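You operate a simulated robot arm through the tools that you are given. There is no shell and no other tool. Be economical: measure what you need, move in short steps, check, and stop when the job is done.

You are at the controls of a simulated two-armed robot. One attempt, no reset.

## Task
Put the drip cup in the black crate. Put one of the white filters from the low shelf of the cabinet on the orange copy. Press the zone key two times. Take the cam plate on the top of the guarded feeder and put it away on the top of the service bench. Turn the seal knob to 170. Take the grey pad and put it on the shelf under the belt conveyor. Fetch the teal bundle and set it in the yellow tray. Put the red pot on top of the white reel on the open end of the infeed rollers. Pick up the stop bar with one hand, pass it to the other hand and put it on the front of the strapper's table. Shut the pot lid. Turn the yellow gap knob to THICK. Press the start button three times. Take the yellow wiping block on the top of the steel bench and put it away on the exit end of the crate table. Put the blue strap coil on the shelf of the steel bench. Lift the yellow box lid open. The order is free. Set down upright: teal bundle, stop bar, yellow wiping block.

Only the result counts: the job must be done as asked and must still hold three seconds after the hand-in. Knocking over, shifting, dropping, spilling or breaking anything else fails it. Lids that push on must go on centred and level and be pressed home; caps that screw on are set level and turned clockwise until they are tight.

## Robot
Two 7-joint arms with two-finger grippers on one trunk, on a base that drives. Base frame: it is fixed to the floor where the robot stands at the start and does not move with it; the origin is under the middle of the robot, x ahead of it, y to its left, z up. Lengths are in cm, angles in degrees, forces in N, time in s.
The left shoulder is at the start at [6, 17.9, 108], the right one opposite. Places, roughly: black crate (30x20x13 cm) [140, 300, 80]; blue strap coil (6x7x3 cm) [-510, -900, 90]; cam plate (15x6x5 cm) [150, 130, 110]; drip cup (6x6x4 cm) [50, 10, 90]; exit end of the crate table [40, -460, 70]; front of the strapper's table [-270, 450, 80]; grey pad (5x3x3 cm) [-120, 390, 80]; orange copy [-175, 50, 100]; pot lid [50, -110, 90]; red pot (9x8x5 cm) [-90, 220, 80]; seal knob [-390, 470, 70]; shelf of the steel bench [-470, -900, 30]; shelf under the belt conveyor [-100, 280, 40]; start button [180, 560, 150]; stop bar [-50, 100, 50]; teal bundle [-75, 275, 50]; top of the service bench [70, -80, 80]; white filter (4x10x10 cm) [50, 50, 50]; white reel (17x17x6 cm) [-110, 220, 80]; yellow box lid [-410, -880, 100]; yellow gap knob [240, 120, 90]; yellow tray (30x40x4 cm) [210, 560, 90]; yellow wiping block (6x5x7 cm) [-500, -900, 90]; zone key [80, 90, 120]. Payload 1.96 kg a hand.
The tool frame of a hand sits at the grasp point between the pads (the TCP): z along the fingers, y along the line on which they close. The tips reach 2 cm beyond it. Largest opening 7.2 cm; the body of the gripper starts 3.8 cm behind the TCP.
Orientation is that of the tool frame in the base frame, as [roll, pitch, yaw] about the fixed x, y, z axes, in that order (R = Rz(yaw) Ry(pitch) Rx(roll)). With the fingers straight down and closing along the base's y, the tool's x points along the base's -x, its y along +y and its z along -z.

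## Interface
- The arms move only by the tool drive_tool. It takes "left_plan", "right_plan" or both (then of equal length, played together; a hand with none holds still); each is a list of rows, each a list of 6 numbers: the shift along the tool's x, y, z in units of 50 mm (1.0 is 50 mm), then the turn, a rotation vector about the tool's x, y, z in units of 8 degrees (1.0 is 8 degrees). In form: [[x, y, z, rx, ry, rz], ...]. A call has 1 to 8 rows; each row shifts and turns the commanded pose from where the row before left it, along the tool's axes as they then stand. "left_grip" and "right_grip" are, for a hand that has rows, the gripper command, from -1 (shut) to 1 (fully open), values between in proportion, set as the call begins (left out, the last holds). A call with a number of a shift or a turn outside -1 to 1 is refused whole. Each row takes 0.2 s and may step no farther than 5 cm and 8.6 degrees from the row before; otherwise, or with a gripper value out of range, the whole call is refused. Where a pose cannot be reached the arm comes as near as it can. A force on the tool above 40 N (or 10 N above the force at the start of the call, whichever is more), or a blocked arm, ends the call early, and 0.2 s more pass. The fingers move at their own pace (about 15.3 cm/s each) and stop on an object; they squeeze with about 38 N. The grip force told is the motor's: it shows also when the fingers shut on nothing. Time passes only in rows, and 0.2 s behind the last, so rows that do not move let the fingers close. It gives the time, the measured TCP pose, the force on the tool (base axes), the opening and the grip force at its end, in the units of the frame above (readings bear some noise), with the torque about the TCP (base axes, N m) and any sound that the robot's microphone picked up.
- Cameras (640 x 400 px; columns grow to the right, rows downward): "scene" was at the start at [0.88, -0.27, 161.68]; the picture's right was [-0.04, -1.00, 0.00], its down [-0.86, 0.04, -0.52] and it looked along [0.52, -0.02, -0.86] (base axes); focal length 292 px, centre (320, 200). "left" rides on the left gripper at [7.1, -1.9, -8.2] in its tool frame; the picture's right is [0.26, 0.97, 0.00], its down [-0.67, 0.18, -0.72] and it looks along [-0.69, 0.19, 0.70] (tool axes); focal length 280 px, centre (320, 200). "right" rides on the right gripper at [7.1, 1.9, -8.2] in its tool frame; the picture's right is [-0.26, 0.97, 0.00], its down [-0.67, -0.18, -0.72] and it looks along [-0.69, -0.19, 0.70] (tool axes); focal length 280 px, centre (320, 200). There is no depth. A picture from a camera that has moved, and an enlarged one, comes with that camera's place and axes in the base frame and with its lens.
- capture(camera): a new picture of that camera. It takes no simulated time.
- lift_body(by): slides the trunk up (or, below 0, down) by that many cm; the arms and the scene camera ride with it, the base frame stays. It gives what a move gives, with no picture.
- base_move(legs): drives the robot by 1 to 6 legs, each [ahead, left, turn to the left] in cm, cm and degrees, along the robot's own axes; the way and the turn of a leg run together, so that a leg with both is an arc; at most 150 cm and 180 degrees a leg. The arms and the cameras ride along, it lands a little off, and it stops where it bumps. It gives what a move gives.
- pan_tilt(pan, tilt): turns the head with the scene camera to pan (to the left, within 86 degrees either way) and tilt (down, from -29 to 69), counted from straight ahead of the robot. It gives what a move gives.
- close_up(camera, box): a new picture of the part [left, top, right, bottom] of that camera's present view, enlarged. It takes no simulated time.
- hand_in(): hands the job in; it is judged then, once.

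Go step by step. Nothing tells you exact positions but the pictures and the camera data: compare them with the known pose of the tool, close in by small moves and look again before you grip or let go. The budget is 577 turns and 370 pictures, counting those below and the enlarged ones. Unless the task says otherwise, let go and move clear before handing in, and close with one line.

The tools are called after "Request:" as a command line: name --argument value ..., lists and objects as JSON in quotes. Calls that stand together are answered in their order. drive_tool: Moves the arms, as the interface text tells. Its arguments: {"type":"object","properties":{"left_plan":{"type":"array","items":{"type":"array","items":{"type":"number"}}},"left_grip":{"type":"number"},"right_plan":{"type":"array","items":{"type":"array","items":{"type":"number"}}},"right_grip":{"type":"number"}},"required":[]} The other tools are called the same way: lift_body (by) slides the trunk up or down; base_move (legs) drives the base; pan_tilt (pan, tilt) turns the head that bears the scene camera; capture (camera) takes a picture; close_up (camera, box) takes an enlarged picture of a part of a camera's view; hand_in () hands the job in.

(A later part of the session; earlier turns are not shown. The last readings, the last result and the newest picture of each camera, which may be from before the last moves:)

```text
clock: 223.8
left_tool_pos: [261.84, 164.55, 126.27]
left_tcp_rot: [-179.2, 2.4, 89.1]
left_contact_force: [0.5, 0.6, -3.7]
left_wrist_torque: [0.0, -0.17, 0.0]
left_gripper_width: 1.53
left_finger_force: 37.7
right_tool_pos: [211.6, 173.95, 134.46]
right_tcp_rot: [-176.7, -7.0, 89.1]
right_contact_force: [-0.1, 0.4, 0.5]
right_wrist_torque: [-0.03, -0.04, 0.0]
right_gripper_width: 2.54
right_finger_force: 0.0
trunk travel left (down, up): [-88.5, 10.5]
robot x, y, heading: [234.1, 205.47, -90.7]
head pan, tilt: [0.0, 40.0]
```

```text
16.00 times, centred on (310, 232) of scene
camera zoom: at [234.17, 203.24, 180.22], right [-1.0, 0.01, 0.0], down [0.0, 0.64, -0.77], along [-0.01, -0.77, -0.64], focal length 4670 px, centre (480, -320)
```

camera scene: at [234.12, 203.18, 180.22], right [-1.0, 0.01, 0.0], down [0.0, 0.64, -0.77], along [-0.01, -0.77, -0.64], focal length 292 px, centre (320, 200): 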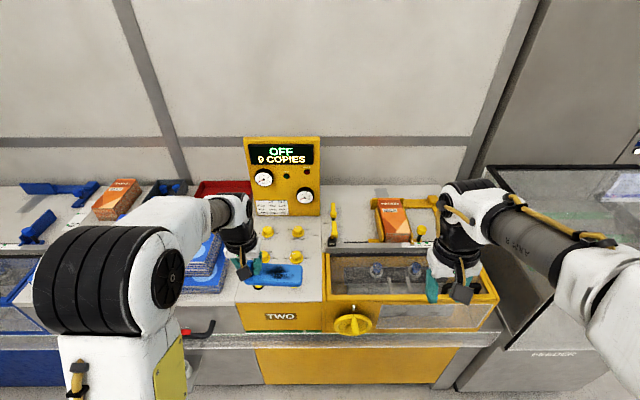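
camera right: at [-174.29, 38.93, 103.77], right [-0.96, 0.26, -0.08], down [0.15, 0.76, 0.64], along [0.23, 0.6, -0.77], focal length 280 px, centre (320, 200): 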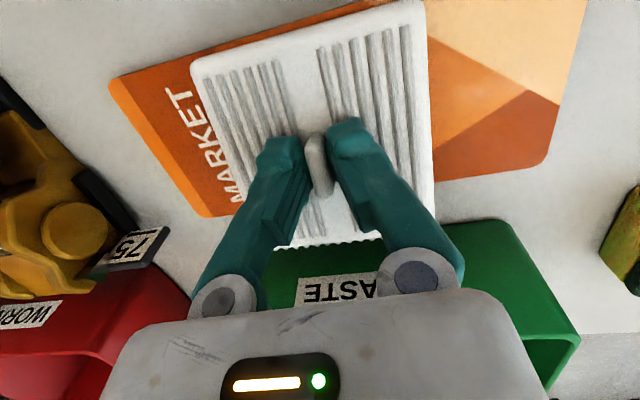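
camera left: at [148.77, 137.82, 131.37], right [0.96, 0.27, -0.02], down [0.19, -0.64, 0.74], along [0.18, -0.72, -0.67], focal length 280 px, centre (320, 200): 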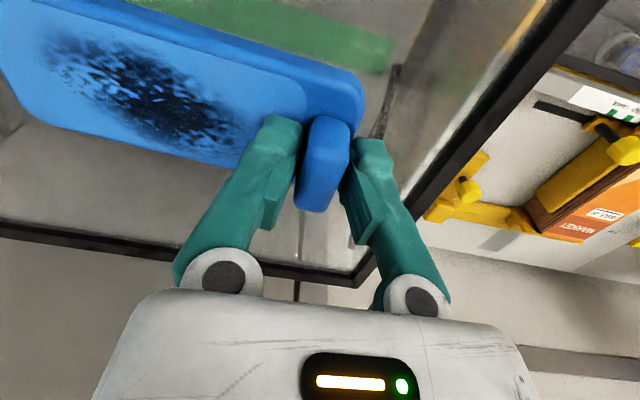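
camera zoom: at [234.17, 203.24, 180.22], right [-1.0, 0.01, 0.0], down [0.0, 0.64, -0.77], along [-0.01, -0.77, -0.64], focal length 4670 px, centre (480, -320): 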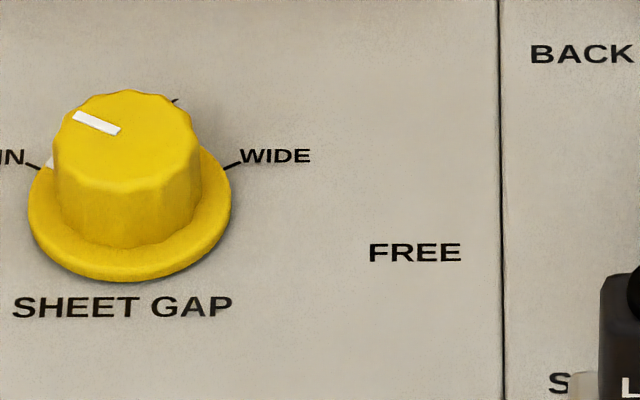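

The SHEET GAP knob is at about [242, 118, 93], beyond easy reach head-on. I'll approach at 45° so the right shoulder leads, and lower the trunk some.

Request:
base_move --legs '[[0, 0, 45], [18, -5, 0]]'

Request:
lift_body --by -10

Request:
pan_tilt --pan -40 --tilt 50

Request:
capture --camera "scene"

Request:
capture --camera "right"

```text
clock: 227.4
left_tool_pos: [292.09, 180.53, 126.24]
left_tcp_rot: [-179.3, 2.5, 134.6]
left_contact_force: [-0.8, 0.0, -5.2]
left_wrist_torque: [0.15, -0.19, 0.0]
left_gripper_width: 1.55
left_finger_force: 38.3
right_tool_pos: [250.04, 151.2, 134.45]
right_tcp_rot: [-176.5, -6.9, 134.5]
right_contact_force: [-0.2, 0.5, 0.2]
right_wrist_torque: [0.02, -0.02, -0.02]
right_gripper_width: 2.54
right_finger_force: 0.1
trunk travel left (down, up): [-88.5, 10.5]
robot x, y, heading: [242.9, 189.18, -44.9]
head pan, tilt: [0.0, 40.0]
```

```text
clock: 228.7
left_tool_pos: [292.28, 180.3, 116.18]
left_tcp_rot: [-179.4, 2.3, 134.6]
left_contact_force: [0.1, -0.2, -4.7]
left_wrist_torque: [0.18, -0.19, -0.06]
left_gripper_width: 1.54
left_finger_force: 37.6
right_tool_pos: [250.17, 150.9, 124.37]
right_tcp_rot: [-176.7, -7.1, 134.4]
right_contact_force: [-0.9, 0.5, -0.2]
right_wrist_torque: [0.01, 0.0, 0.01]
right_gripper_width: 2.53
right_finger_force: 0.1
trunk travel left (down, up): [-78.5, 20.5]
robot x, y, heading: [242.96, 189.44, -45.2]
head pan, tilt: [0.0, 40.0]
```

```text
clock: 229.8
left_tool_pos: [292.23, 180.25, 116.19]
left_tcp_rot: [-179.4, 2.3, 134.6]
left_contact_force: [-0.1, 0.3, -4.3]
left_wrist_torque: [0.13, -0.17, 0.01]
left_gripper_width: 1.52
left_finger_force: 37.4
right_tool_pos: [250.11, 151.02, 124.38]
right_tcp_rot: [-176.6, -7.0, 134.6]
right_contact_force: [-0.4, 0.0, 0.2]
right_wrist_torque: [0.02, 0.02, 0.05]
right_gripper_width: 2.52
right_finger_force: 0.1
trunk travel left (down, up): [-78.5, 20.5]
robot x, y, heading: [242.98, 189.29, -45.3]
head pan, tilt: [-40.0, 50.0]
```

```text
261 pictures are left
camera scene: at [239.85, 185.96, 168.81], right [-1.0, -0.09, 0.0], down [-0.07, 0.76, -0.64], along [0.06, -0.64, -0.77], focal length 292 px, centre (320, 200)
```

scene: 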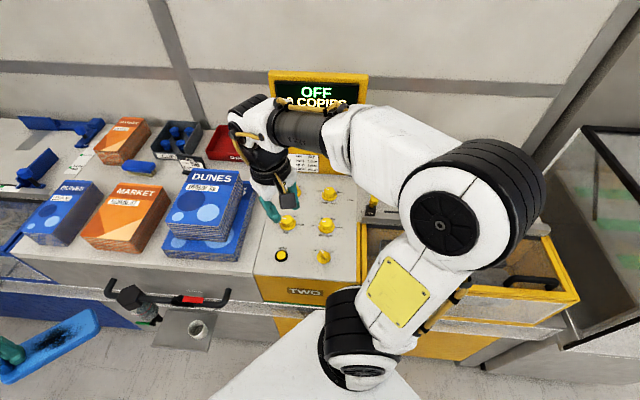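

```text
260 pictures are left
camera right: at [247.69, 156.98, 133.2], right [0.86, 0.49, -0.09], down [0.43, -0.64, 0.64], along [0.26, -0.59, -0.77], focal length 280 px, centre (320, 200)
```

right: 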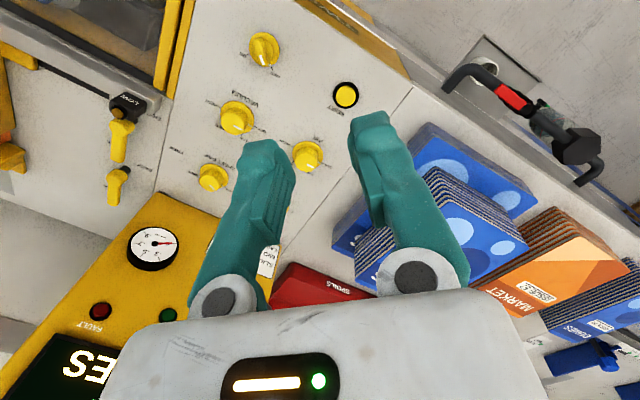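

Request:
close_up --camera "right" --box '[160, 130, 280, 215]'

Request:
close_up --camera "scene" --box '[270, 170, 370, 270]'

```text
4.71 times, centred on (220, 172) of right
camera zoom: at [247.69, 156.98, 133.2], right [0.86, 0.49, -0.09], down [0.43, -0.64, 0.64], along [0.26, -0.59, -0.77], focal length 1320 px, centre (791, 329)
```

zoom: 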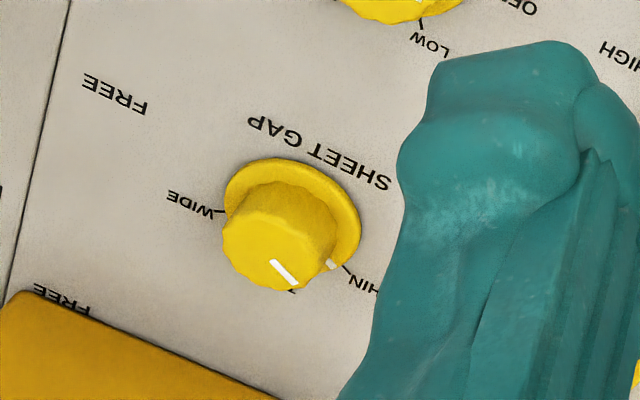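

```text
4.00 times, centred on (320, 220) of scene
camera zoom: at [239.85, 185.96, 168.81], right [-1.0, -0.09, 0.0], down [-0.07, 0.76, -0.64], along [0.06, -0.64, -0.77], focal length 1168 px, centre (320, 120)
```

zoom: 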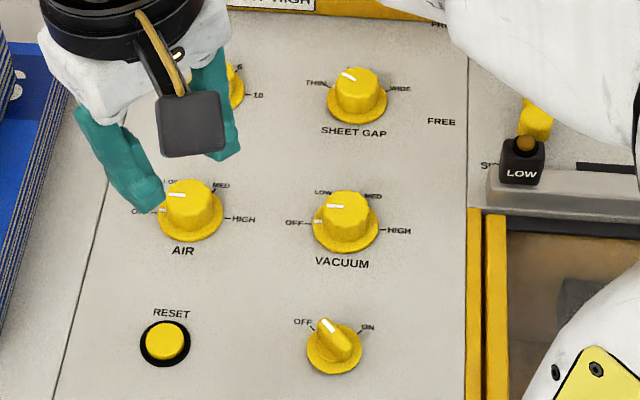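

The knob stands at THIN, with labels hidden behind it. I'll bring the right hand nearer, above the knob, for a top view.

Request:
drive_tool --right_plan '[[-0.4, -0.76, 0, 0, 0, 0], [-0.4, -0.76, 0, 0, 0, 0], [-0.4, -0.76, 0, 0, 0, 0], [-0.4, -0.76, 0, 0, 0, 0], [0, 0, 0, 0, 0, 0]]'

Request:
capture --camera "right"

```text
clock: 231.0
left_tool_pos: [292.3, 180.35, 116.29]
left_tcp_rot: [-179.3, 2.3, 134.5]
left_contact_force: [0.9, 0.8, -4.4]
left_wrist_torque: [0.15, -0.19, 0.0]
left_gripper_width: 1.52
left_finger_force: 37.9
right_tool_pos: [252.93, 144.03, 122.66]
right_tcp_rot: [-176.1, -6.8, 133.8]
right_contact_force: [0.4, 0.0, -0.6]
right_wrist_torque: [0.03, 0.01, -0.01]
right_gripper_width: 2.53
right_finger_force: 0.1
right hand out of reach, approached as far as the arm can: row 1, 2, 3, 4
trunk travel left (down, up): [-78.5, 20.5]
robot x, y, heading: [243.26, 189.44, -45.1]
head pan, tilt: [-40.0, 50.0]
```

```text
257 pictures are left
camera right: at [250.63, 150.06, 131.54], right [0.87, 0.48, -0.1], down [0.43, -0.64, 0.64], along [0.25, -0.6, -0.76], focal length 280 px, centre (320, 200)
```

right: 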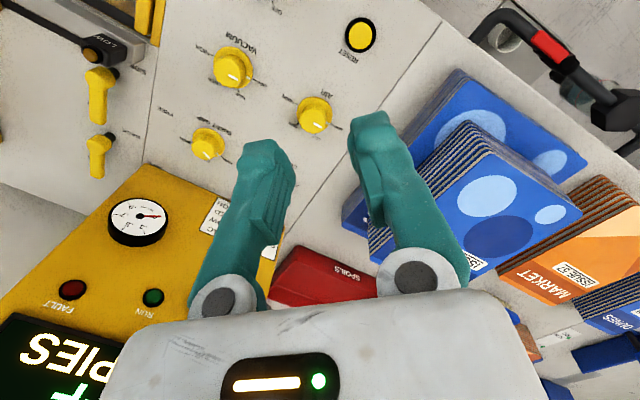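

Reach is better lower down. Lowering 14 cm, then extending toward the knob.

Request:
drive_tool --right_plan '[[0.1, 0, 0.7, 0, 0, 0], [0.1, 0, 0.7, 0, 0, 0], [0.1, 0, 0.7, 0, 0, 0], [0.1, 0, 0.6, 0, -0.9, 0], [-0.3, -0.7, 0, 0, 0, 0], [-0.3, -0.7, 0, 0, 0, 0], [-0.3, -0.7, 0, 0, 0, 0], [0, 0, 0, 0, 0, 0]]'

Request:
capture --camera "right"

Request:
capture --camera "scene"

```text
clock: 232.8
left_tool_pos: [292.15, 180.33, 116.25]
left_tcp_rot: [-179.5, 2.2, 134.6]
left_contact_force: [0.0, 0.6, -3.7]
left_wrist_torque: [0.19, -0.18, 0.0]
left_gripper_width: 1.56
left_finger_force: 38.1
right_tool_pos: [249.09, 144.81, 109.82]
right_tcp_rot: [-176.4, 0.3, 134.8]
right_contact_force: [-0.2, -0.3, 1.0]
right_wrist_torque: [0.0, 0.01, -0.03]
right_gripper_width: 2.51
right_finger_force: 0.0
right hand out of reach, approached as far as the arm can: row 5, 6, 7
trunk travel left (down, up): [-78.5, 20.5]
robot x, y, heading: [243.22, 189.37, -45.1]
head pan, tilt: [-40.0, 50.0]
```

```text
256 pictures are left
camera right: at [245.92, 151.48, 117.8], right [0.87, 0.49, -0.06], down [0.37, -0.57, 0.73], along [0.32, -0.66, -0.68], focal length 280 px, centre (320, 200)
```

right: 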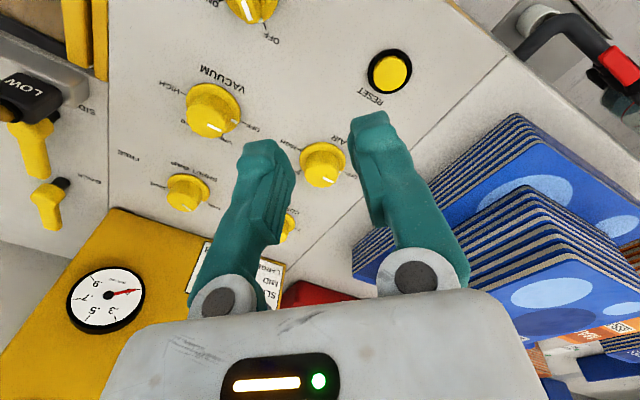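

```text
255 pictures are left
camera scene: at [239.87, 185.95, 168.81], right [-1.0, -0.09, 0.0], down [-0.07, 0.76, -0.64], along [0.06, -0.64, -0.77], focal length 292 px, centre (320, 200)
```

scene: 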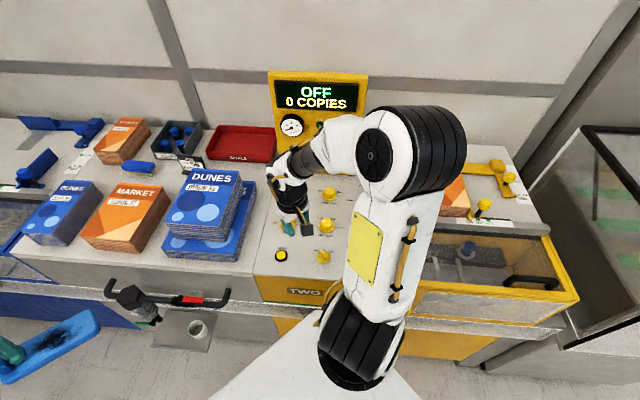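

The right arm reaches better inward than outward, so I'll go back to facing the machine squarely and use a 45° forward-tilted hand instead.

Request:
drive_tool --right_plan '[[0.6, 0.5, -0.6, 0, 0, 0], [0.6, 0.5, -0.6, 0, 0, 0], [0.2, 0.2, -0.6, 0, 0, 0]]'

Request:
base_move --legs '[[-20, 0, 0], [0, 0, -45]]'

Request:
drive_tool --right_plan '[[0, 0, 0, 0, -1, 0], [0, 0, 0, 0, -1, 0], [0, 0, 0, 0, -1, 0], [0, 0, 0, 0, -1, 0], [0, 0, 0, 0, -0.8, 0], [0, 0, 0, 0, -0.8, 0], [0, 0, 0, 0, 0, 0]]' --right_grip 1

Request:
pan_tilt --pan 0 --tilt 50

Request:
capture --camera "scene"

```text
clock: 233.6
left_tool_pos: [292.32, 180.21, 116.34]
left_tcp_rot: [-179.4, 2.3, 134.6]
left_contact_force: [1.4, -0.8, -5.3]
left_wrist_torque: [0.12, -0.14, 0.0]
left_gripper_width: 1.53
left_finger_force: 38.6
right_tool_pos: [249.04, 152.52, 116.75]
right_tcp_rot: [-176.6, 0.0, 134.8]
right_contact_force: [0.2, -0.1, 0.0]
right_wrist_torque: [0.01, -0.02, -0.02]
right_gripper_width: 2.48
right_finger_force: 0.0
right hand out of reach, approached as far as the arm can: row 3
trunk travel left (down, up): [-78.5, 20.5]
robot x, y, heading: [243.15, 189.3, -44.9]
head pan, tilt: [-40.0, 50.0]
```

```text
clock: 237.2
left_tool_pos: [257.36, 162.55, 116.24]
left_tcp_rot: [-179.4, 2.4, 89.8]
left_contact_force: [-0.6, 1.5, -4.0]
left_wrist_torque: [-0.01, -0.2, 0.0]
left_gripper_width: 1.56
left_finger_force: 38.1
right_tool_pos: [207.32, 173.32, 116.84]
right_tcp_rot: [-176.7, 0.0, 89.9]
right_contact_force: [-0.1, -0.1, 0.2]
right_wrist_torque: [-0.02, 0.03, 0.01]
right_gripper_width: 2.54
right_finger_force: 0.1
trunk travel left (down, up): [-78.5, 20.5]
robot x, y, heading: [229.25, 203.61, -89.8]
head pan, tilt: [-40.0, 50.0]
```

```text
clock: 238.8
left_tool_pos: [257.41, 162.51, 116.3]
left_tcp_rot: [-179.4, 2.4, 89.7]
left_contact_force: [-0.8, 0.4, -4.2]
left_wrist_torque: [-0.04, -0.19, 0.0]
left_gripper_width: 1.55
left_finger_force: 37.9
right_tool_pos: [206.07, 162.21, 118.23]
right_tcp_rot: [-175.3, 44.8, 93.3]
right_contact_force: [1.0, 0.0, 0.2]
right_wrist_torque: [0.01, 0.0, 0.03]
right_gripper_width: 7.2
right_finger_force: 0.1
right hand out of reach, approached as far as the arm can: row 1, 2, 3, 4, 5, 6
trunk travel left (down, up): [-78.5, 20.5]
robot x, y, heading: [229.24, 203.03, -90.1]
head pan, tilt: [-40.0, 50.0]
```

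```text
clock: 239.9
left_tool_pos: [257.57, 162.53, 116.21]
left_tcp_rot: [-179.4, 2.4, 89.8]
left_contact_force: [0.2, 0.3, -4.4]
left_wrist_torque: [-0.01, -0.18, -0.01]
left_gripper_width: 1.55
left_finger_force: 38.4
right_tool_pos: [206.08, 162.23, 118.29]
right_tcp_rot: [-175.3, 44.7, 93.2]
right_contact_force: [-0.5, 0.1, -0.2]
right_wrist_torque: [0.01, 0.0, 0.0]
right_gripper_width: 7.18
right_finger_force: 0.1
trunk travel left (down, up): [-78.5, 20.5]
robot x, y, heading: [229.27, 203.44, -89.8]
head pan, tilt: [0.0, 50.0]
```

```text
254 pictures are left
camera scene: at [229.31, 201.74, 168.8], right [-1.0, 0.0, 0.0], down [0.0, 0.77, -0.64], along [0.0, -0.64, -0.77], focal length 292 px, centre (320, 200)
```

scene: 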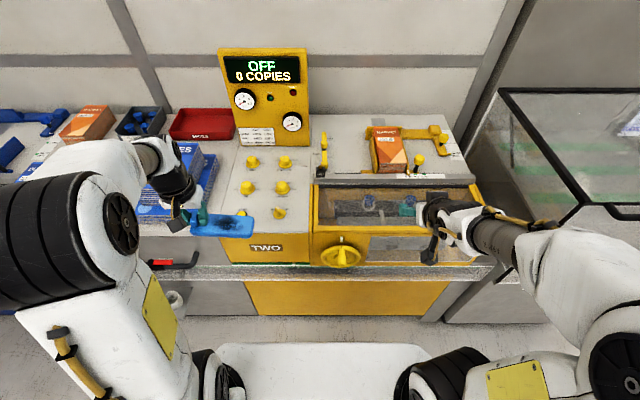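

I'll retract the left hand with the plate, bring the right hand inward, and lower the trunk a bit.

Request:
drive_tool --left_plan '[[0.7, 0.2, -0.2, 0, 0, 0], [0.7, 0.2, -0.2, 0, 0, 0], [0.7, 0.2, -0.2, 0, 0, 0], [0.4, 0, 0, 0, 0, 0], [0, 0, 0, 0, 0, 0], [0, 0, 0, 0, 0, 0]]' --right_plan '[[-0.2, 0.8, 0, 0, 0, 0], [-0.2, 0.8, 0, 0, 0, 0], [-0.2, 0.8, 0, 0, 0, 0], [0, 0.8, 0, 0, 0, 0], [0, 0.8, 0, 0, 0, 0], [0, 0.8, 0, 0, 0, 0]]'

Request:
lift_body --by -8

Request:
base_move --legs '[[18, 8, 0]]'

Request:
capture --camera "right"

Request:
capture --camera "scene"

```text
clock: 241.3
left_tool_pos: [260.69, 175.09, 118.0]
left_tcp_rot: [-179.3, 2.4, 89.7]
left_contact_force: [0.7, 0.5, -4.6]
left_wrist_torque: [-0.01, -0.22, -0.02]
left_gripper_width: 1.55
left_finger_force: 38.0
left hand out of reach, approached as far as the arm can: row 3
right_tool_pos: [230.49, 160.12, 119.08]
right_tcp_rot: [-175.2, 44.8, 93.3]
right_contact_force: [0.7, 0.1, 0.5]
right_wrist_torque: [-0.01, -0.01, -0.03]
right_gripper_width: 7.18
right_finger_force: 0.1
trunk travel left (down, up): [-78.5, 20.5]
robot x, y, heading: [229.39, 203.76, -89.7]
head pan, tilt: [0.0, 50.0]
```

```text
clock: 242.5
left_tool_pos: [260.68, 175.11, 110.08]
left_tcp_rot: [-179.4, 2.5, 89.7]
left_contact_force: [-0.1, -0.1, -4.5]
left_wrist_torque: [0.01, -0.16, 0.0]
left_gripper_width: 1.57
left_finger_force: 38.5
right_tool_pos: [230.23, 160.16, 111.19]
right_tcp_rot: [-175.2, 44.8, 93.3]
right_contact_force: [0.0, 0.1, 0.2]
right_wrist_torque: [-0.01, 0.0, -0.02]
right_gripper_width: 7.22
right_finger_force: 0.1
trunk travel left (down, up): [-70.5, 28.5]
robot x, y, heading: [229.2, 203.56, -90.1]
head pan, tilt: [0.0, 50.0]
```

```text
clock: 244.1
left_tool_pos: [268.73, 157.17, 110.15]
left_tcp_rot: [-179.5, 2.5, 89.8]
left_contact_force: [0.3, 0.0, -5.1]
left_wrist_torque: [-0.01, -0.22, -0.01]
left_gripper_width: 1.54
left_finger_force: 38.3
right_tool_pos: [238.25, 142.14, 111.13]
right_tcp_rot: [-175.2, 44.8, 93.4]
right_contact_force: [-0.1, 0.2, 0.0]
right_wrist_torque: [-0.01, 0.0, 0.02]
right_gripper_width: 7.21
right_finger_force: 0.0
trunk travel left (down, up): [-70.5, 28.5]
robot x, y, heading: [237.17, 185.67, -89.9]
head pan, tilt: [0.0, 50.0]
```

```text
253 pictures are left
camera right: at [240.36, 152.95, 111.71], right [0.97, -0.18, 0.13], down [-0.12, 0.03, 0.99], along [-0.19, -0.98, 0.0], focal length 280 px, centre (320, 200)
```

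right: 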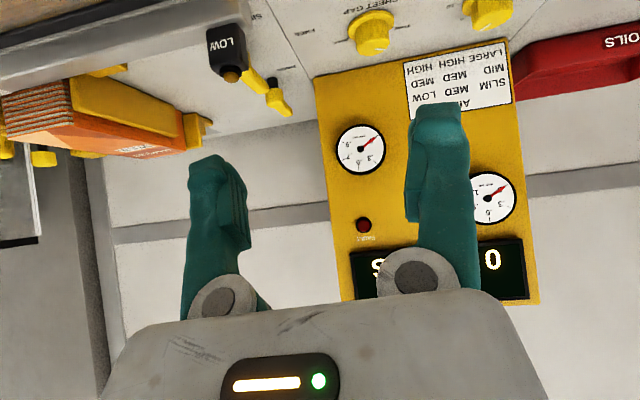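

```text
252 pictures are left
camera scene: at [237.33, 183.74, 160.81], right [-1.0, 0.0, 0.0], down [0.0, 0.77, -0.64], along [0.0, -0.64, -0.77], focal length 292 px, centre (320, 200)
```

scene: 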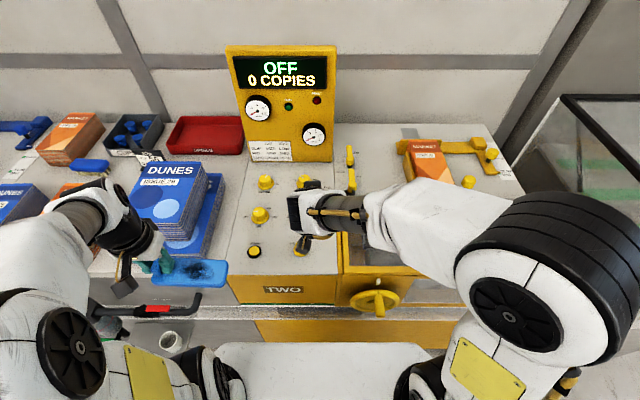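

To read the hidden labels I'll raise the trunk for a steeper view.

Request:
lift_body --by 28

Request:
pan_tilt --pan 0 --tilt 58

Request:
close_up --camera "scene" --box '[280, 150, 330, 190]'

```text
clock: 246.9
left_tool_pos: [268.77, 157.19, 138.12]
left_tcp_rot: [-179.4, 2.6, 89.7]
left_contact_force: [0.5, -0.3, -4.3]
left_wrist_torque: [-0.01, -0.21, -0.03]
left_gripper_width: 1.55
left_finger_force: 37.6
right_tool_pos: [238.22, 142.05, 139.11]
right_tcp_rot: [-175.2, 44.8, 93.4]
right_contact_force: [0.2, 0.4, -0.2]
right_wrist_torque: [0.03, -0.01, 0.0]
right_gripper_width: 7.18
right_finger_force: 0.1
trunk travel left (down, up): [-98.5, 0.5]
robot x, y, heading: [237.05, 185.83, -89.7]
head pan, tilt: [0.0, 50.0]
```

```text
clock: 247.6
left_tool_pos: [268.74, 157.27, 138.07]
left_tcp_rot: [-179.4, 2.4, 89.7]
left_contact_force: [0.7, -0.7, -5.1]
left_wrist_torque: [0.0, -0.22, -0.05]
left_gripper_width: 1.52
left_finger_force: 38.0
right_tool_pos: [238.29, 142.13, 139.02]
right_tcp_rot: [-175.2, 44.7, 93.4]
right_contact_force: [-0.5, -0.1, 0.3]
right_wrist_torque: [0.01, -0.01, 0.0]
right_gripper_width: 7.18
right_finger_force: 0.0
trunk travel left (down, up): [-98.5, 0.5]
robot x, y, heading: [236.94, 185.39, -89.7]
head pan, tilt: [0.0, 58.0]
```

```text
10.00 times, centred on (305, 170) of scene
camera zoom: at [237.33, 184.56, 187.79], right [-1.0, 0.0, 0.0], down [0.0, 0.85, -0.53], along [0.0, -0.53, -0.85], focal length 2919 px, centre (470, 500)
```

zoom: 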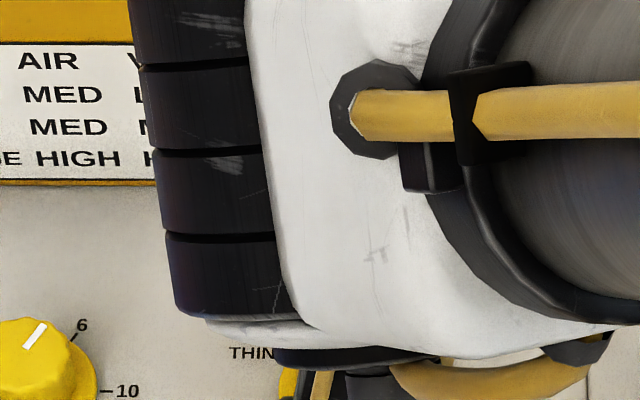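

Request:
drive_tool --right_plan '[[0, -0.9, 0, 0, 0, 0], [0, -0.9, 0, 0, 0, 0], [0, -0.9, 0, 0, 0, 0]]'

Request:
close_up --camera "scene" --box '[280, 160, 330, 200]'

```text
clock: 248.4
left_tool_pos: [268.57, 157.28, 138.1]
left_tcp_rot: [-179.5, 2.5, 89.7]
left_contact_force: [0.5, -0.6, -4.0]
left_wrist_torque: [0.0, -0.18, 0.03]
left_gripper_width: 1.52
left_finger_force: 38.0
right_tool_pos: [224.97, 142.13, 140.13]
right_tcp_rot: [-175.3, 44.7, 93.3]
right_contact_force: [-0.8, 0.2, -0.6]
right_wrist_torque: [0.0, 0.05, 0.06]
right_gripper_width: 7.19
right_finger_force: 0.0
trunk travel left (down, up): [-98.5, 0.5]
robot x, y, heading: [237.08, 185.55, -89.7]
head pan, tilt: [0.0, 58.0]
```

```text
10.00 times, centred on (305, 180) of scene
camera zoom: at [237.22, 184.56, 187.78], right [-1.0, 0.0, 0.0], down [0.0, 0.85, -0.53], along [0.0, -0.53, -0.85], focal length 2919 px, centre (470, 400)
```

zoom: 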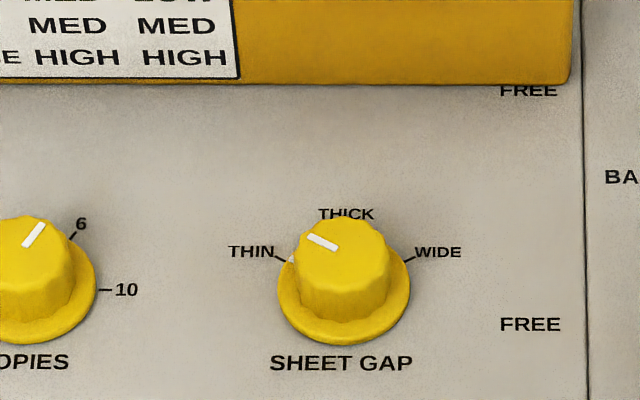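

THICK is straight up (away from me); the knob must turn about 60° clockwise. Lowering again and moving the right hand toward the knob.

Request:
lift_body --by -28

Request:
base_move --legs '[[7.5, 2, 0]]'

Request:
drive_tool --right_plan '[[0, 0.75, 0, 0, 0, 0], [0, 0.75, 0, 0, 0, 0], [0, 0.75, 0, 0, 0, 0], [0, 0.75, 0, 0, 0, 0], [-0.5, 0, 0.5, 0, 0, 0], [-0.4, 0, 0.4, 0, 0, 0], [0, 0, 0, 0, 0, 0]]'

Request:
capture --camera "right"

Request:
capture --camera "scene"

```text
clock: 251.2
left_tool_pos: [268.65, 157.23, 110.08]
left_tcp_rot: [-179.4, 2.5, 89.8]
left_contact_force: [0.2, -0.1, -4.7]
left_wrist_torque: [0.02, -0.23, 0.02]
left_gripper_width: 1.52
left_finger_force: 37.6
right_tool_pos: [225.04, 142.09, 112.02]
right_tcp_rot: [-175.2, 44.7, 93.4]
right_contact_force: [-0.4, -0.4, 0.2]
right_wrist_torque: [-0.06, 0.01, 0.01]
right_gripper_width: 7.21
right_finger_force: 0.0
trunk travel left (down, up): [-70.5, 28.5]
robot x, y, heading: [237.39, 185.35, -89.6]
head pan, tilt: [0.0, 58.0]
```

```text
clock: 252.3
left_tool_pos: [270.67, 149.76, 110.07]
left_tcp_rot: [-179.4, 2.4, 89.8]
left_contact_force: [0.1, -0.7, -4.6]
left_wrist_torque: [0.01, -0.24, 0.0]
left_gripper_width: 1.54
left_finger_force: 38.0
right_tool_pos: [227.11, 134.82, 112.02]
right_tcp_rot: [-175.2, 44.8, 93.4]
right_contact_force: [0.6, -0.9, -0.3]
right_wrist_torque: [0.0, -0.02, -0.02]
right_gripper_width: 7.21
right_finger_force: 0.1
trunk travel left (down, up): [-70.5, 28.5]
robot x, y, heading: [239.14, 178.01, -89.9]
head pan, tilt: [0.0, 58.0]
```

```text
clock: 253.9
left_tool_pos: [270.71, 149.91, 110.05]
left_tcp_rot: [-179.4, 2.5, 89.8]
left_contact_force: [0.7, 0.7, -5.1]
left_wrist_torque: [0.0, -0.18, 0.01]
left_gripper_width: 1.54
left_finger_force: 37.6
right_tool_pos: [242.2, 128.71, 111.16]
right_tcp_rot: [-175.1, 44.8, 93.4]
right_contact_force: [0.6, 0.3, 0.5]
right_wrist_torque: [0.02, -0.03, -0.01]
right_gripper_width: 7.22
right_finger_force: 0.1
trunk travel left (down, up): [-70.5, 28.5]
robot x, y, heading: [239.62, 177.95, -89.7]
head pan, tilt: [0.0, 58.0]
```

```text
249 pictures are left
camera right: at [244.13, 139.44, 111.86], right [0.97, -0.19, 0.13], down [-0.12, 0.03, 0.99], along [-0.19, -0.98, 0.0], focal length 280 px, centre (320, 200)
```

right: 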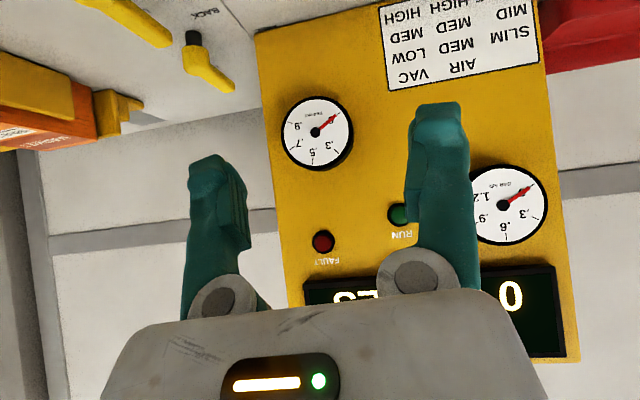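

```text
248 pictures are left
camera scene: at [239.37, 177.3, 159.79], right [-1.0, 0.0, 0.0], down [0.0, 0.85, -0.53], along [0.0, -0.53, -0.85], focal length 292 px, centre (320, 200)
```

scene: 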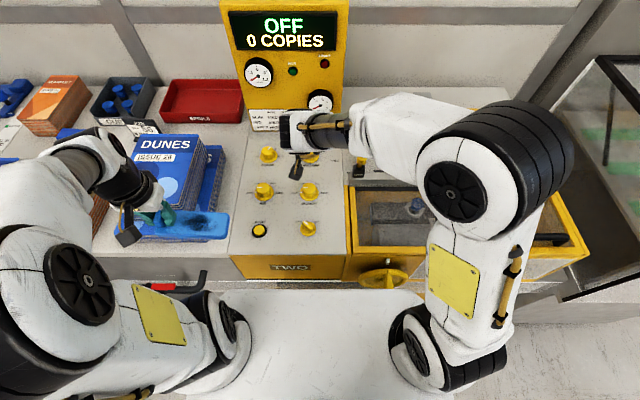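

Descending along to just short of the knob.

Request:
drive_tool --right_plan '[[0.34, 0.03, 0.7, 0, 0, 0], [0.34, 0.03, 0.7, 0, 0, 0], [0.34, 0, 0.7, 0, 0, 0], [0.34, 0, 0.7, 0, 0, 0], [0, 0, 0, 0, 0, 0]]'

Request:
capture --camera "right"

Request:
close_up --camera "scene" --box '[240, 120, 360, 210]'

```text
clock: 255.1
left_tool_pos: [270.75, 149.92, 109.99]
left_tcp_rot: [-179.4, 2.4, 89.8]
left_contact_force: [-0.6, -0.3, -4.1]
left_wrist_torque: [0.02, -0.24, -0.03]
left_gripper_width: 1.54
left_finger_force: 37.8
right_tool_pos: [241.53, 123.41, 96.7]
right_tcp_rot: [-175.4, 45.0, 93.3]
right_contact_force: [-0.5, -2.6, 16.1]
right_wrist_torque: [2.02, -0.27, 0.05]
right_gripper_width: 7.22
right_finger_force: 0.0
trunk travel left (down, up): [-70.5, 28.5]
robot x, y, heading: [239.47, 177.99, -89.9]
head pan, tilt: [0.0, 58.0]
```

```text
247 pictures are left
camera right: at [243.55, 134.18, 97.25], right [0.97, -0.19, 0.13], down [-0.13, 0.03, 0.99], along [-0.19, -0.98, 0.01], focal length 280 px, centre (320, 200)
```

right: 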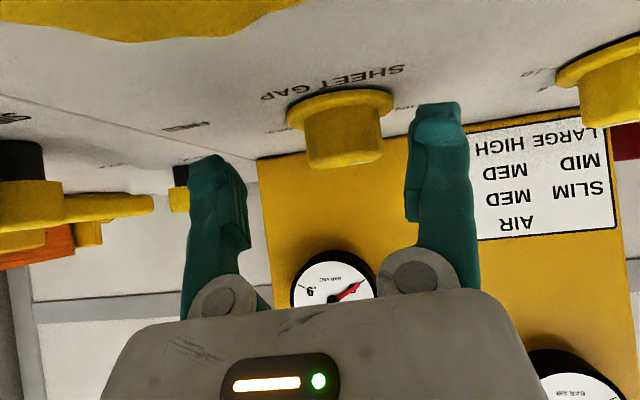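

```text
4.44 times, centred on (300, 165) of scene
camera zoom: at [239.33, 177.35, 159.82], right [-1.0, 0.0, 0.0], down [0.0, 0.85, -0.53], along [0.0, -0.53, -0.85], focal length 1297 px, centre (409, 356)
```

zoom: 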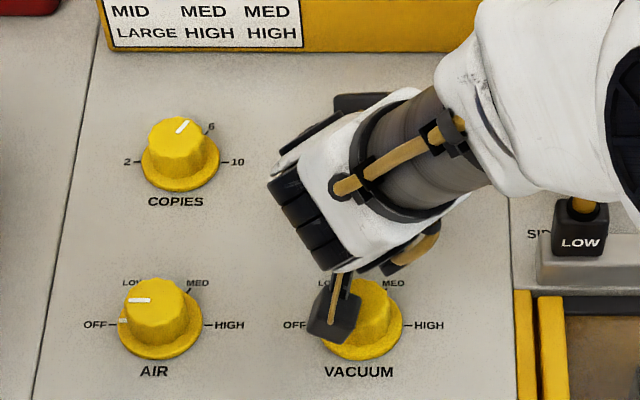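

The hand camera touched the VACUUM knob; the panel is higher than I thought (z≈91, knob top 95.5 at y≈120). Backing up at once and reducing the tilt.

Request:
drive_tool --right_plan '[[-0.35, 0, -0.35, 0, 0, 0], [-0.6, 0, -0.6, 0, 0, 0], [-0.5, 0, -0.5, 0, 0, 0], [0, 0, 0, 0, 1, 0], [0, 0, 0, 0, 1, 0], [0, 0, 0, 0, 0.9, 0], [0, 0, 0, 0, 0, 0]]'

Request:
capture --camera "right"

Request:
close_up --camera "scene" --box '[240, 120, 360, 240]'

```text
clock: 256.7
left_tool_pos: [270.67, 149.81, 110.01]
left_tcp_rot: [-179.3, 2.5, 89.9]
left_contact_force: [-0.7, 0.1, -4.0]
left_wrist_torque: [-0.02, -0.21, -0.02]
left_gripper_width: 1.53
left_finger_force: 38.0
right_tool_pos: [242.03, 123.6, 106.76]
right_tcp_rot: [-176.4, 21.6, 91.3]
right_contact_force: [-0.5, 0.2, 0.4]
right_wrist_torque: [0.03, 0.0, -0.02]
right_gripper_width: 7.18
right_finger_force: 0.0
trunk travel left (down, up): [-70.5, 28.5]
robot x, y, heading: [238.89, 178.36, -90.0]
head pan, tilt: [0.0, 58.0]
```

```text
245 pictures are left
camera right: at [244.31, 133.19, 111.58], right [0.97, -0.24, 0.04], down [-0.13, -0.36, 0.92], along [-0.21, -0.9, -0.38], focal length 280 px, centre (320, 200)
```

right: 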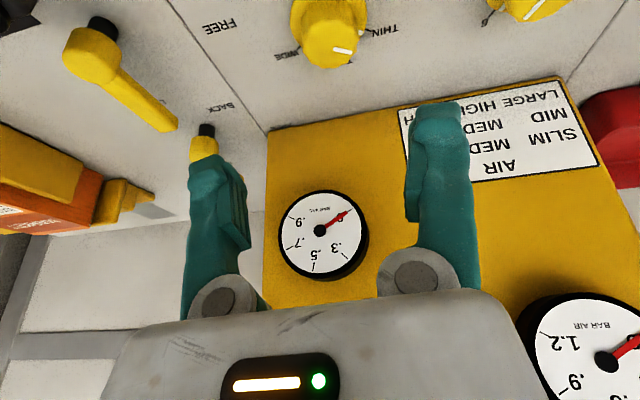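

```text
3.33 times, centred on (300, 180) of scene
camera zoom: at [239.37, 177.26, 159.79], right [-1.0, 0.0, 0.0], down [0.0, 0.85, -0.53], along [0.0, -0.53, -0.85], focal length 973 px, centre (387, 267)
```

zoom: 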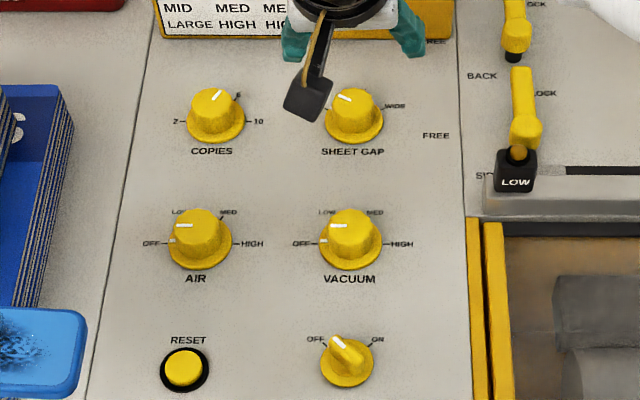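

VACUUM is unchanged. The gap knob is at [242.3, 120.2, top 95.5]. Descending on it.

Request:
drive_tool --right_plan '[[0.1, 0.05, 0.6, 0, 0, 0], [0.1, 0, 0.6, 0, 0, 0], [0.1, 0, 0.6, 0, 0, 0], [0, 0, 0, 0, 0, 0]]'

Request:
capture --camera "right"

Request:
close_up --camera "scene" --box '[260, 120, 340, 190]'

```text
clock: 257.7
left_tool_pos: [270.74, 149.94, 109.93]
left_tcp_rot: [-179.5, 2.5, 89.9]
left_contact_force: [-0.1, 0.2, -4.3]
left_wrist_torque: [-0.02, -0.2, -0.03]
left_gripper_width: 1.52
left_finger_force: 38.4
right_tool_pos: [241.62, 121.56, 97.82]
right_tcp_rot: [-176.5, 21.7, 91.4]
right_contact_force: [-0.5, -0.2, 0.6]
right_wrist_torque: [-0.02, -0.02, 0.0]
right_gripper_width: 7.2
right_finger_force: 0.0
trunk travel left (down, up): [-70.5, 28.5]
robot x, y, heading: [239.12, 178.12, -89.7]
head pan, tilt: [0.0, 58.0]
```

```text
243 pictures are left
camera right: at [243.88, 131.19, 102.65], right [0.97, -0.24, 0.04], down [-0.13, -0.36, 0.92], along [-0.21, -0.9, -0.38], focal length 280 px, centre (320, 200)
```

right: 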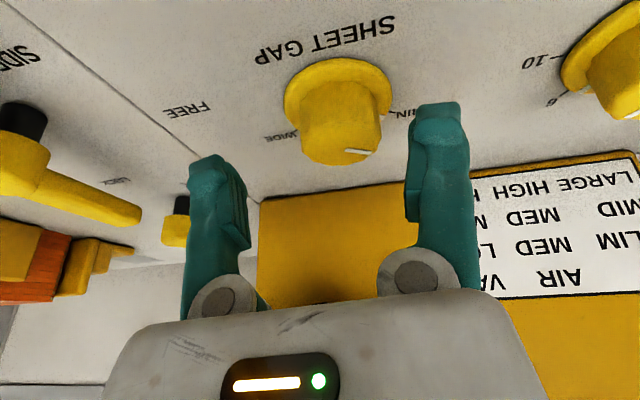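

```text
5.71 times, centred on (300, 155) of scene
camera zoom: at [239.36, 177.26, 159.79], right [-1.0, 0.0, 0.0], down [0.0, 0.85, -0.53], along [0.0, -0.53, -0.85], focal length 1668 px, centre (434, 457)
```

zoom: 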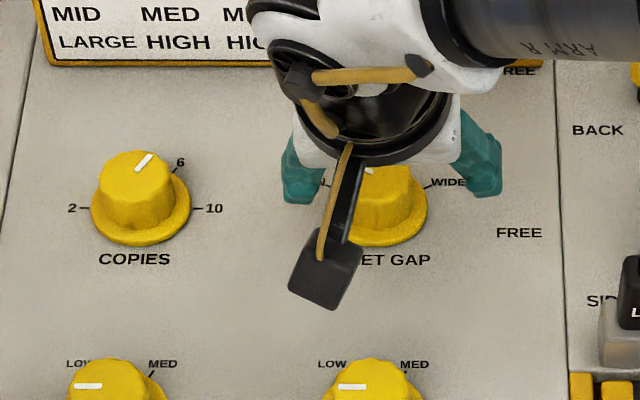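

Shift slightly and go down 3 cm, then grip.

Request:
drive_tool --right_plan '[[0.05, 0.14, 0.3, 0, 0, 0], [0.05, 0, 0.32, 0, 0, 0], [0, 0, 0, 0, 0, 0]]'

Request:
drive_tool --right_plan '[[0, 0, 0, 0, 0, 0], [0, 0, 0, 0, 0, 0], [0, 0, 0, 0, 0, 0]]' --right_grip -1

Request:
capture --camera "right"

Request:
close_up --camera "scene" --box '[260, 120, 340, 190]'

```text
clock: 258.5
left_tool_pos: [270.66, 150.04, 110.17]
left_tcp_rot: [-179.4, 2.5, 89.8]
left_contact_force: [0.1, -0.5, -4.3]
left_wrist_torque: [0.02, -0.19, 0.02]
left_gripper_width: 1.55
left_finger_force: 37.8
right_tool_pos: [242.11, 120.89, 94.95]
right_tcp_rot: [-176.4, 21.8, 91.3]
right_contact_force: [-0.5, 0.1, 10.7]
right_wrist_torque: [-0.03, -0.41, -0.08]
right_gripper_width: 7.2
right_finger_force: 0.0
trunk travel left (down, up): [-70.5, 28.5]
robot x, y, heading: [238.88, 178.05, -89.8]
head pan, tilt: [0.0, 58.0]
```

```text
clock: 259.3
left_tool_pos: [271.02, 150.11, 110.09]
left_tcp_rot: [-179.2, 2.6, 89.8]
left_contact_force: [0.2, 0.0, -4.1]
left_wrist_torque: [-0.02, -0.2, -0.01]
left_gripper_width: 1.52
left_finger_force: 37.9
right_tool_pos: [242.48, 121.01, 95.21]
right_tcp_rot: [-176.4, 22.0, 91.6]
right_contact_force: [16.6, -4.7, 29.8]
right_wrist_torque: [0.01, 0.19, -0.13]
right_gripper_width: 4.73
right_finger_force: 40.0
trunk travel left (down, up): [-70.5, 28.5]
robot x, y, heading: [239.38, 178.5, -89.5]
head pan, tilt: [0.0, 58.0]
```

```text
241 pictures are left
camera right: at [244.8, 130.63, 99.98], right [0.97, -0.24, 0.04], down [-0.13, -0.36, 0.93], along [-0.21, -0.9, -0.38], focal length 280 px, centre (320, 200)
```

right: 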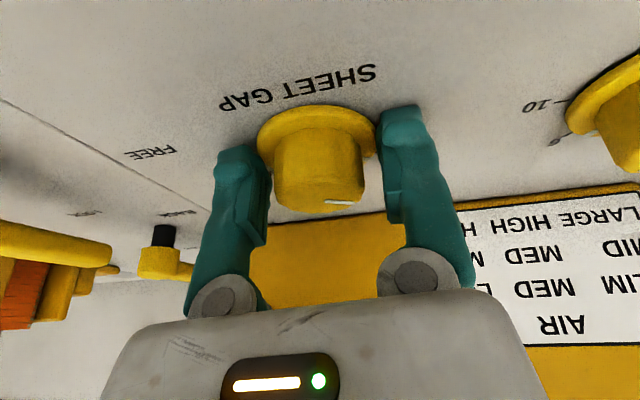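

```text
5.71 times, centred on (300, 155) of scene
camera zoom: at [239.72, 177.53, 159.81], right [-1.0, 0.0, 0.0], down [0.0, 0.85, -0.53], along [0.0, -0.53, -0.85], focal length 1668 px, centre (434, 457)
```

zoom: 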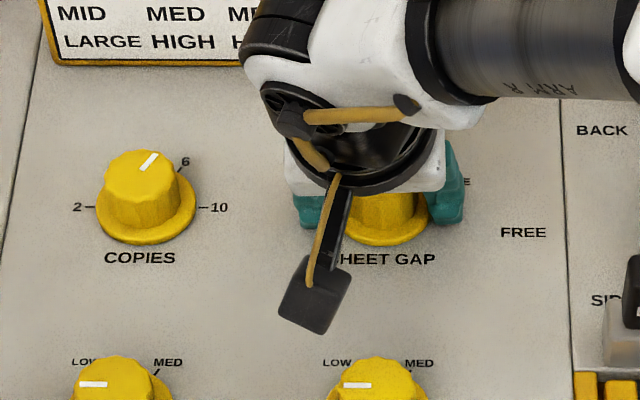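

The fingers hold the knob's skirt. Turning clockwise about the vertical by about 30°.

Request:
drive_tool --right_plan '[[0, 0, -0.03, 0.35, 0, 0.88], [0, 0, 0, 0.35, 0, 0.88], [0, 0, 0, 0.35, 0, 0.88], [0, 0, 0, 0.35, 0, 0.88], [0, 0, 0, 0, 0, 0]]'

Request:
capture --camera "right"

```text
clock: 260.3
left_tool_pos: [270.77, 150.26, 110.08]
left_tcp_rot: [-179.4, 2.5, 90.0]
left_contact_force: [-0.7, 0.2, -3.8]
left_wrist_torque: [0.0, -0.23, 0.04]
left_gripper_width: 1.57
left_finger_force: 38.4
right_tool_pos: [242.93, 121.04, 95.56]
right_tcp_rot: [-178.1, 23.5, 62.2]
right_contact_force: [13.1, 0.3, 31.3]
right_wrist_torque: [-0.67, -1.61, 0.07]
right_gripper_width: 3.84
right_finger_force: 40.0
trunk travel left (down, up): [-70.5, 28.5]
robot x, y, heading: [238.86, 178.14, -89.6]
head pan, tilt: [0.0, 58.0]
stopped in row 5 (right hand): the force on the tool passed its limit at 46 N (the readings are from after the stop); the commanded pose is now the measured one
```

```text
239 pictures are left
camera right: at [249.51, 128.61, 100.17], right [0.73, -0.68, 0.08], down [-0.29, -0.22, 0.93], along [-0.61, -0.7, -0.36], focal length 280 px, centre (320, 200)
```

right: 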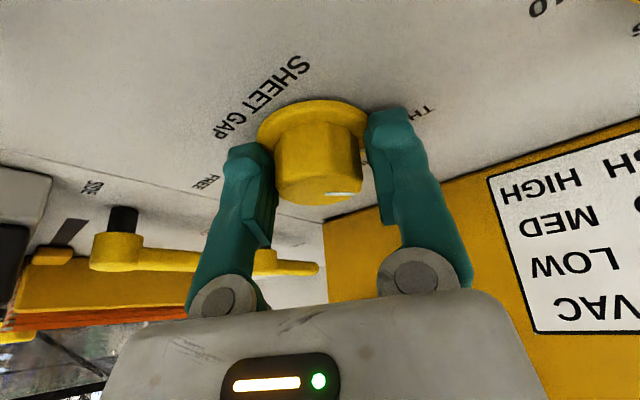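

The knob turned along. Continuing another 32°.

Request:
drive_tool --right_plan '[[0, 0, -0.06, 0.36, 0, 0.9], [0, 0, 0, 0.36, 0, 0.9], [0, 0, 0, 0.36, 0, 0.9], [0, 0, 0, 0.36, 0, 0.9], [0, 0, 0, 0, 0, 0]]'

Request:
capture --camera "right"

Request:
close_up --camera "scene" --box '[240, 110, 360, 200]'

```text
clock: 260.9
left_tool_pos: [270.8, 150.03, 110.05]
left_tcp_rot: [-179.4, 2.5, 89.9]
left_contact_force: [-0.4, -1.2, -4.6]
left_wrist_torque: [-0.04, -0.21, -0.01]
left_gripper_width: 1.55
left_finger_force: 37.7
right_tool_pos: [242.9, 120.95, 95.74]
right_tcp_rot: [-178.3, 24.1, 48.7]
right_contact_force: [5.8, 2.4, 8.8]
right_wrist_torque: [-0.69, 0.35, 0.02]
right_gripper_width: 3.48
right_finger_force: 40.2
trunk travel left (down, up): [-70.5, 28.5]
robot x, y, heading: [239.47, 178.05, -89.9]
head pan, tilt: [0.0, 58.0]
stopped in row 2 (right hand): the force on the tool passed its limit at 46 N (the readings are from after the stop); the commanded pose is now the measured one
```

```text
238 pictures are left
camera right: at [251.04, 126.91, 100.17], right [0.56, -0.82, 0.08], down [-0.33, -0.13, 0.93], along [-0.76, -0.55, -0.35], focal length 280 px, centre (320, 200)
```

right: 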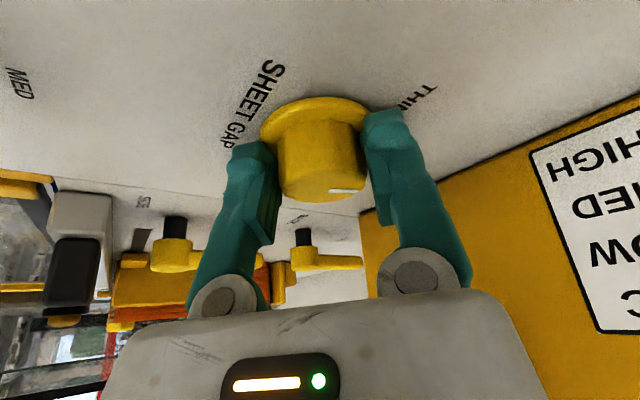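

```text
4.44 times, centred on (300, 155) of scene
camera zoom: at [239.39, 177.38, 159.73], right [-1.0, 0.0, 0.0], down [0.0, 0.85, -0.53], along [0.0, -0.53, -0.85], focal length 1297 px, centre (409, 400)
```

zoom: 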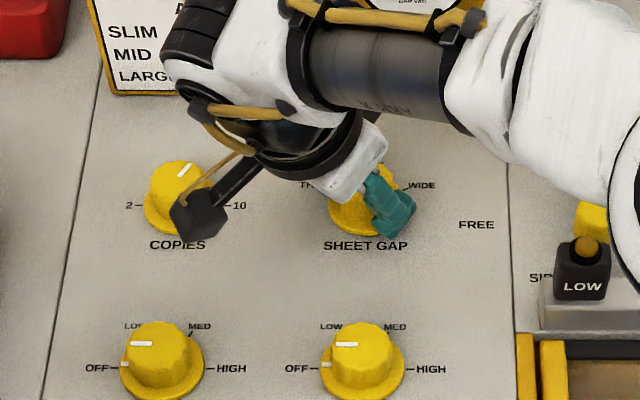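

The camera nears the COPIES knob, so I'll release, lift, and check the pointer before regripping.

Request:
drive_tool --right_plan '[[0, 0, 0, 0, 0, 0], [0, 0, 0, 0, 0, 0], [0, 0, -0.5, 0, 0, 0], [0, 0, -0.5, 0, 0, 0]]' --right_grip 1

Request:
drive_tool --right_plan '[[0, 0, 0, -0.36, 0, -0.9], [0, 0, 0, -0.36, 0, -0.9], [0, 0, 0, -0.36, 0, -0.9], [0, 0, 0, -0.36, 0, -0.9], [0, 0, 0, -0.18, 0, -0.45], [0, 0, 0, 0, 0, 0]]'

Request:
capture --camera "right"

Request:
close_up --camera "scene" --box '[240, 110, 360, 200]'

```text
clock: 261.9
left_tool_pos: [270.78, 149.85, 110.01]
left_tcp_rot: [-179.4, 2.5, 89.9]
left_contact_force: [0.4, 0.3, -4.3]
left_wrist_torque: [-0.01, -0.21, -0.02]
left_gripper_width: 1.51
left_finger_force: 37.6
right_tool_pos: [244.26, 122.28, 100.44]
right_tcp_rot: [-178.1, 24.0, 48.6]
right_contact_force: [-0.3, -1.0, 0.0]
right_wrist_torque: [0.0, 0.0, 0.0]
right_gripper_width: 7.23
right_finger_force: 0.1
trunk travel left (down, up): [-70.5, 28.5]
robot x, y, heading: [239.44, 177.85, -89.7]
head pan, tilt: [0.0, 58.0]
```

```text
clock: 263.3
left_tool_pos: [270.8, 149.86, 110.03]
left_tcp_rot: [-179.3, 2.4, 90.0]
left_contact_force: [0.2, 0.0, -4.5]
left_wrist_torque: [-0.02, -0.23, 0.05]
left_gripper_width: 1.51
left_finger_force: 38.1
right_tool_pos: [244.15, 122.22, 100.21]
right_tcp_rot: [-177.1, 22.7, 84.1]
right_contact_force: [0.7, 0.3, -0.5]
right_wrist_torque: [-0.02, 0.02, 0.02]
right_gripper_width: 7.19
right_finger_force: 0.1
trunk travel left (down, up): [-70.5, 28.5]
robot x, y, heading: [239.74, 178.28, -90.0]
head pan, tilt: [0.0, 58.0]
```

```text
236 pictures are left
camera right: at [247.58, 131.6, 104.89], right [0.93, -0.36, 0.06], down [-0.18, -0.33, 0.93], along [-0.31, -0.87, -0.37], focal length 280 px, centre (320, 200)
```

right: 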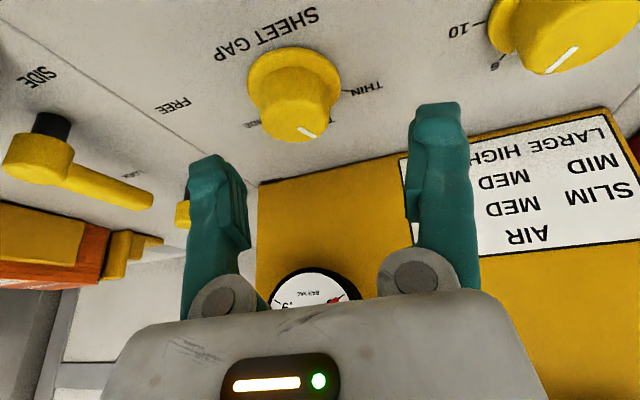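

```text
4.44 times, centred on (300, 155) of scene
camera zoom: at [239.4, 177.18, 159.79], right [-1.0, 0.0, 0.0], down [0.0, 0.85, -0.53], along [0.0, -0.53, -0.85], focal length 1297 px, centre (409, 400)
```

zoom: 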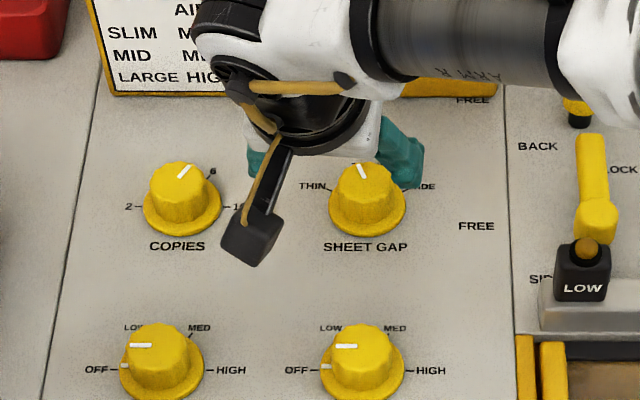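

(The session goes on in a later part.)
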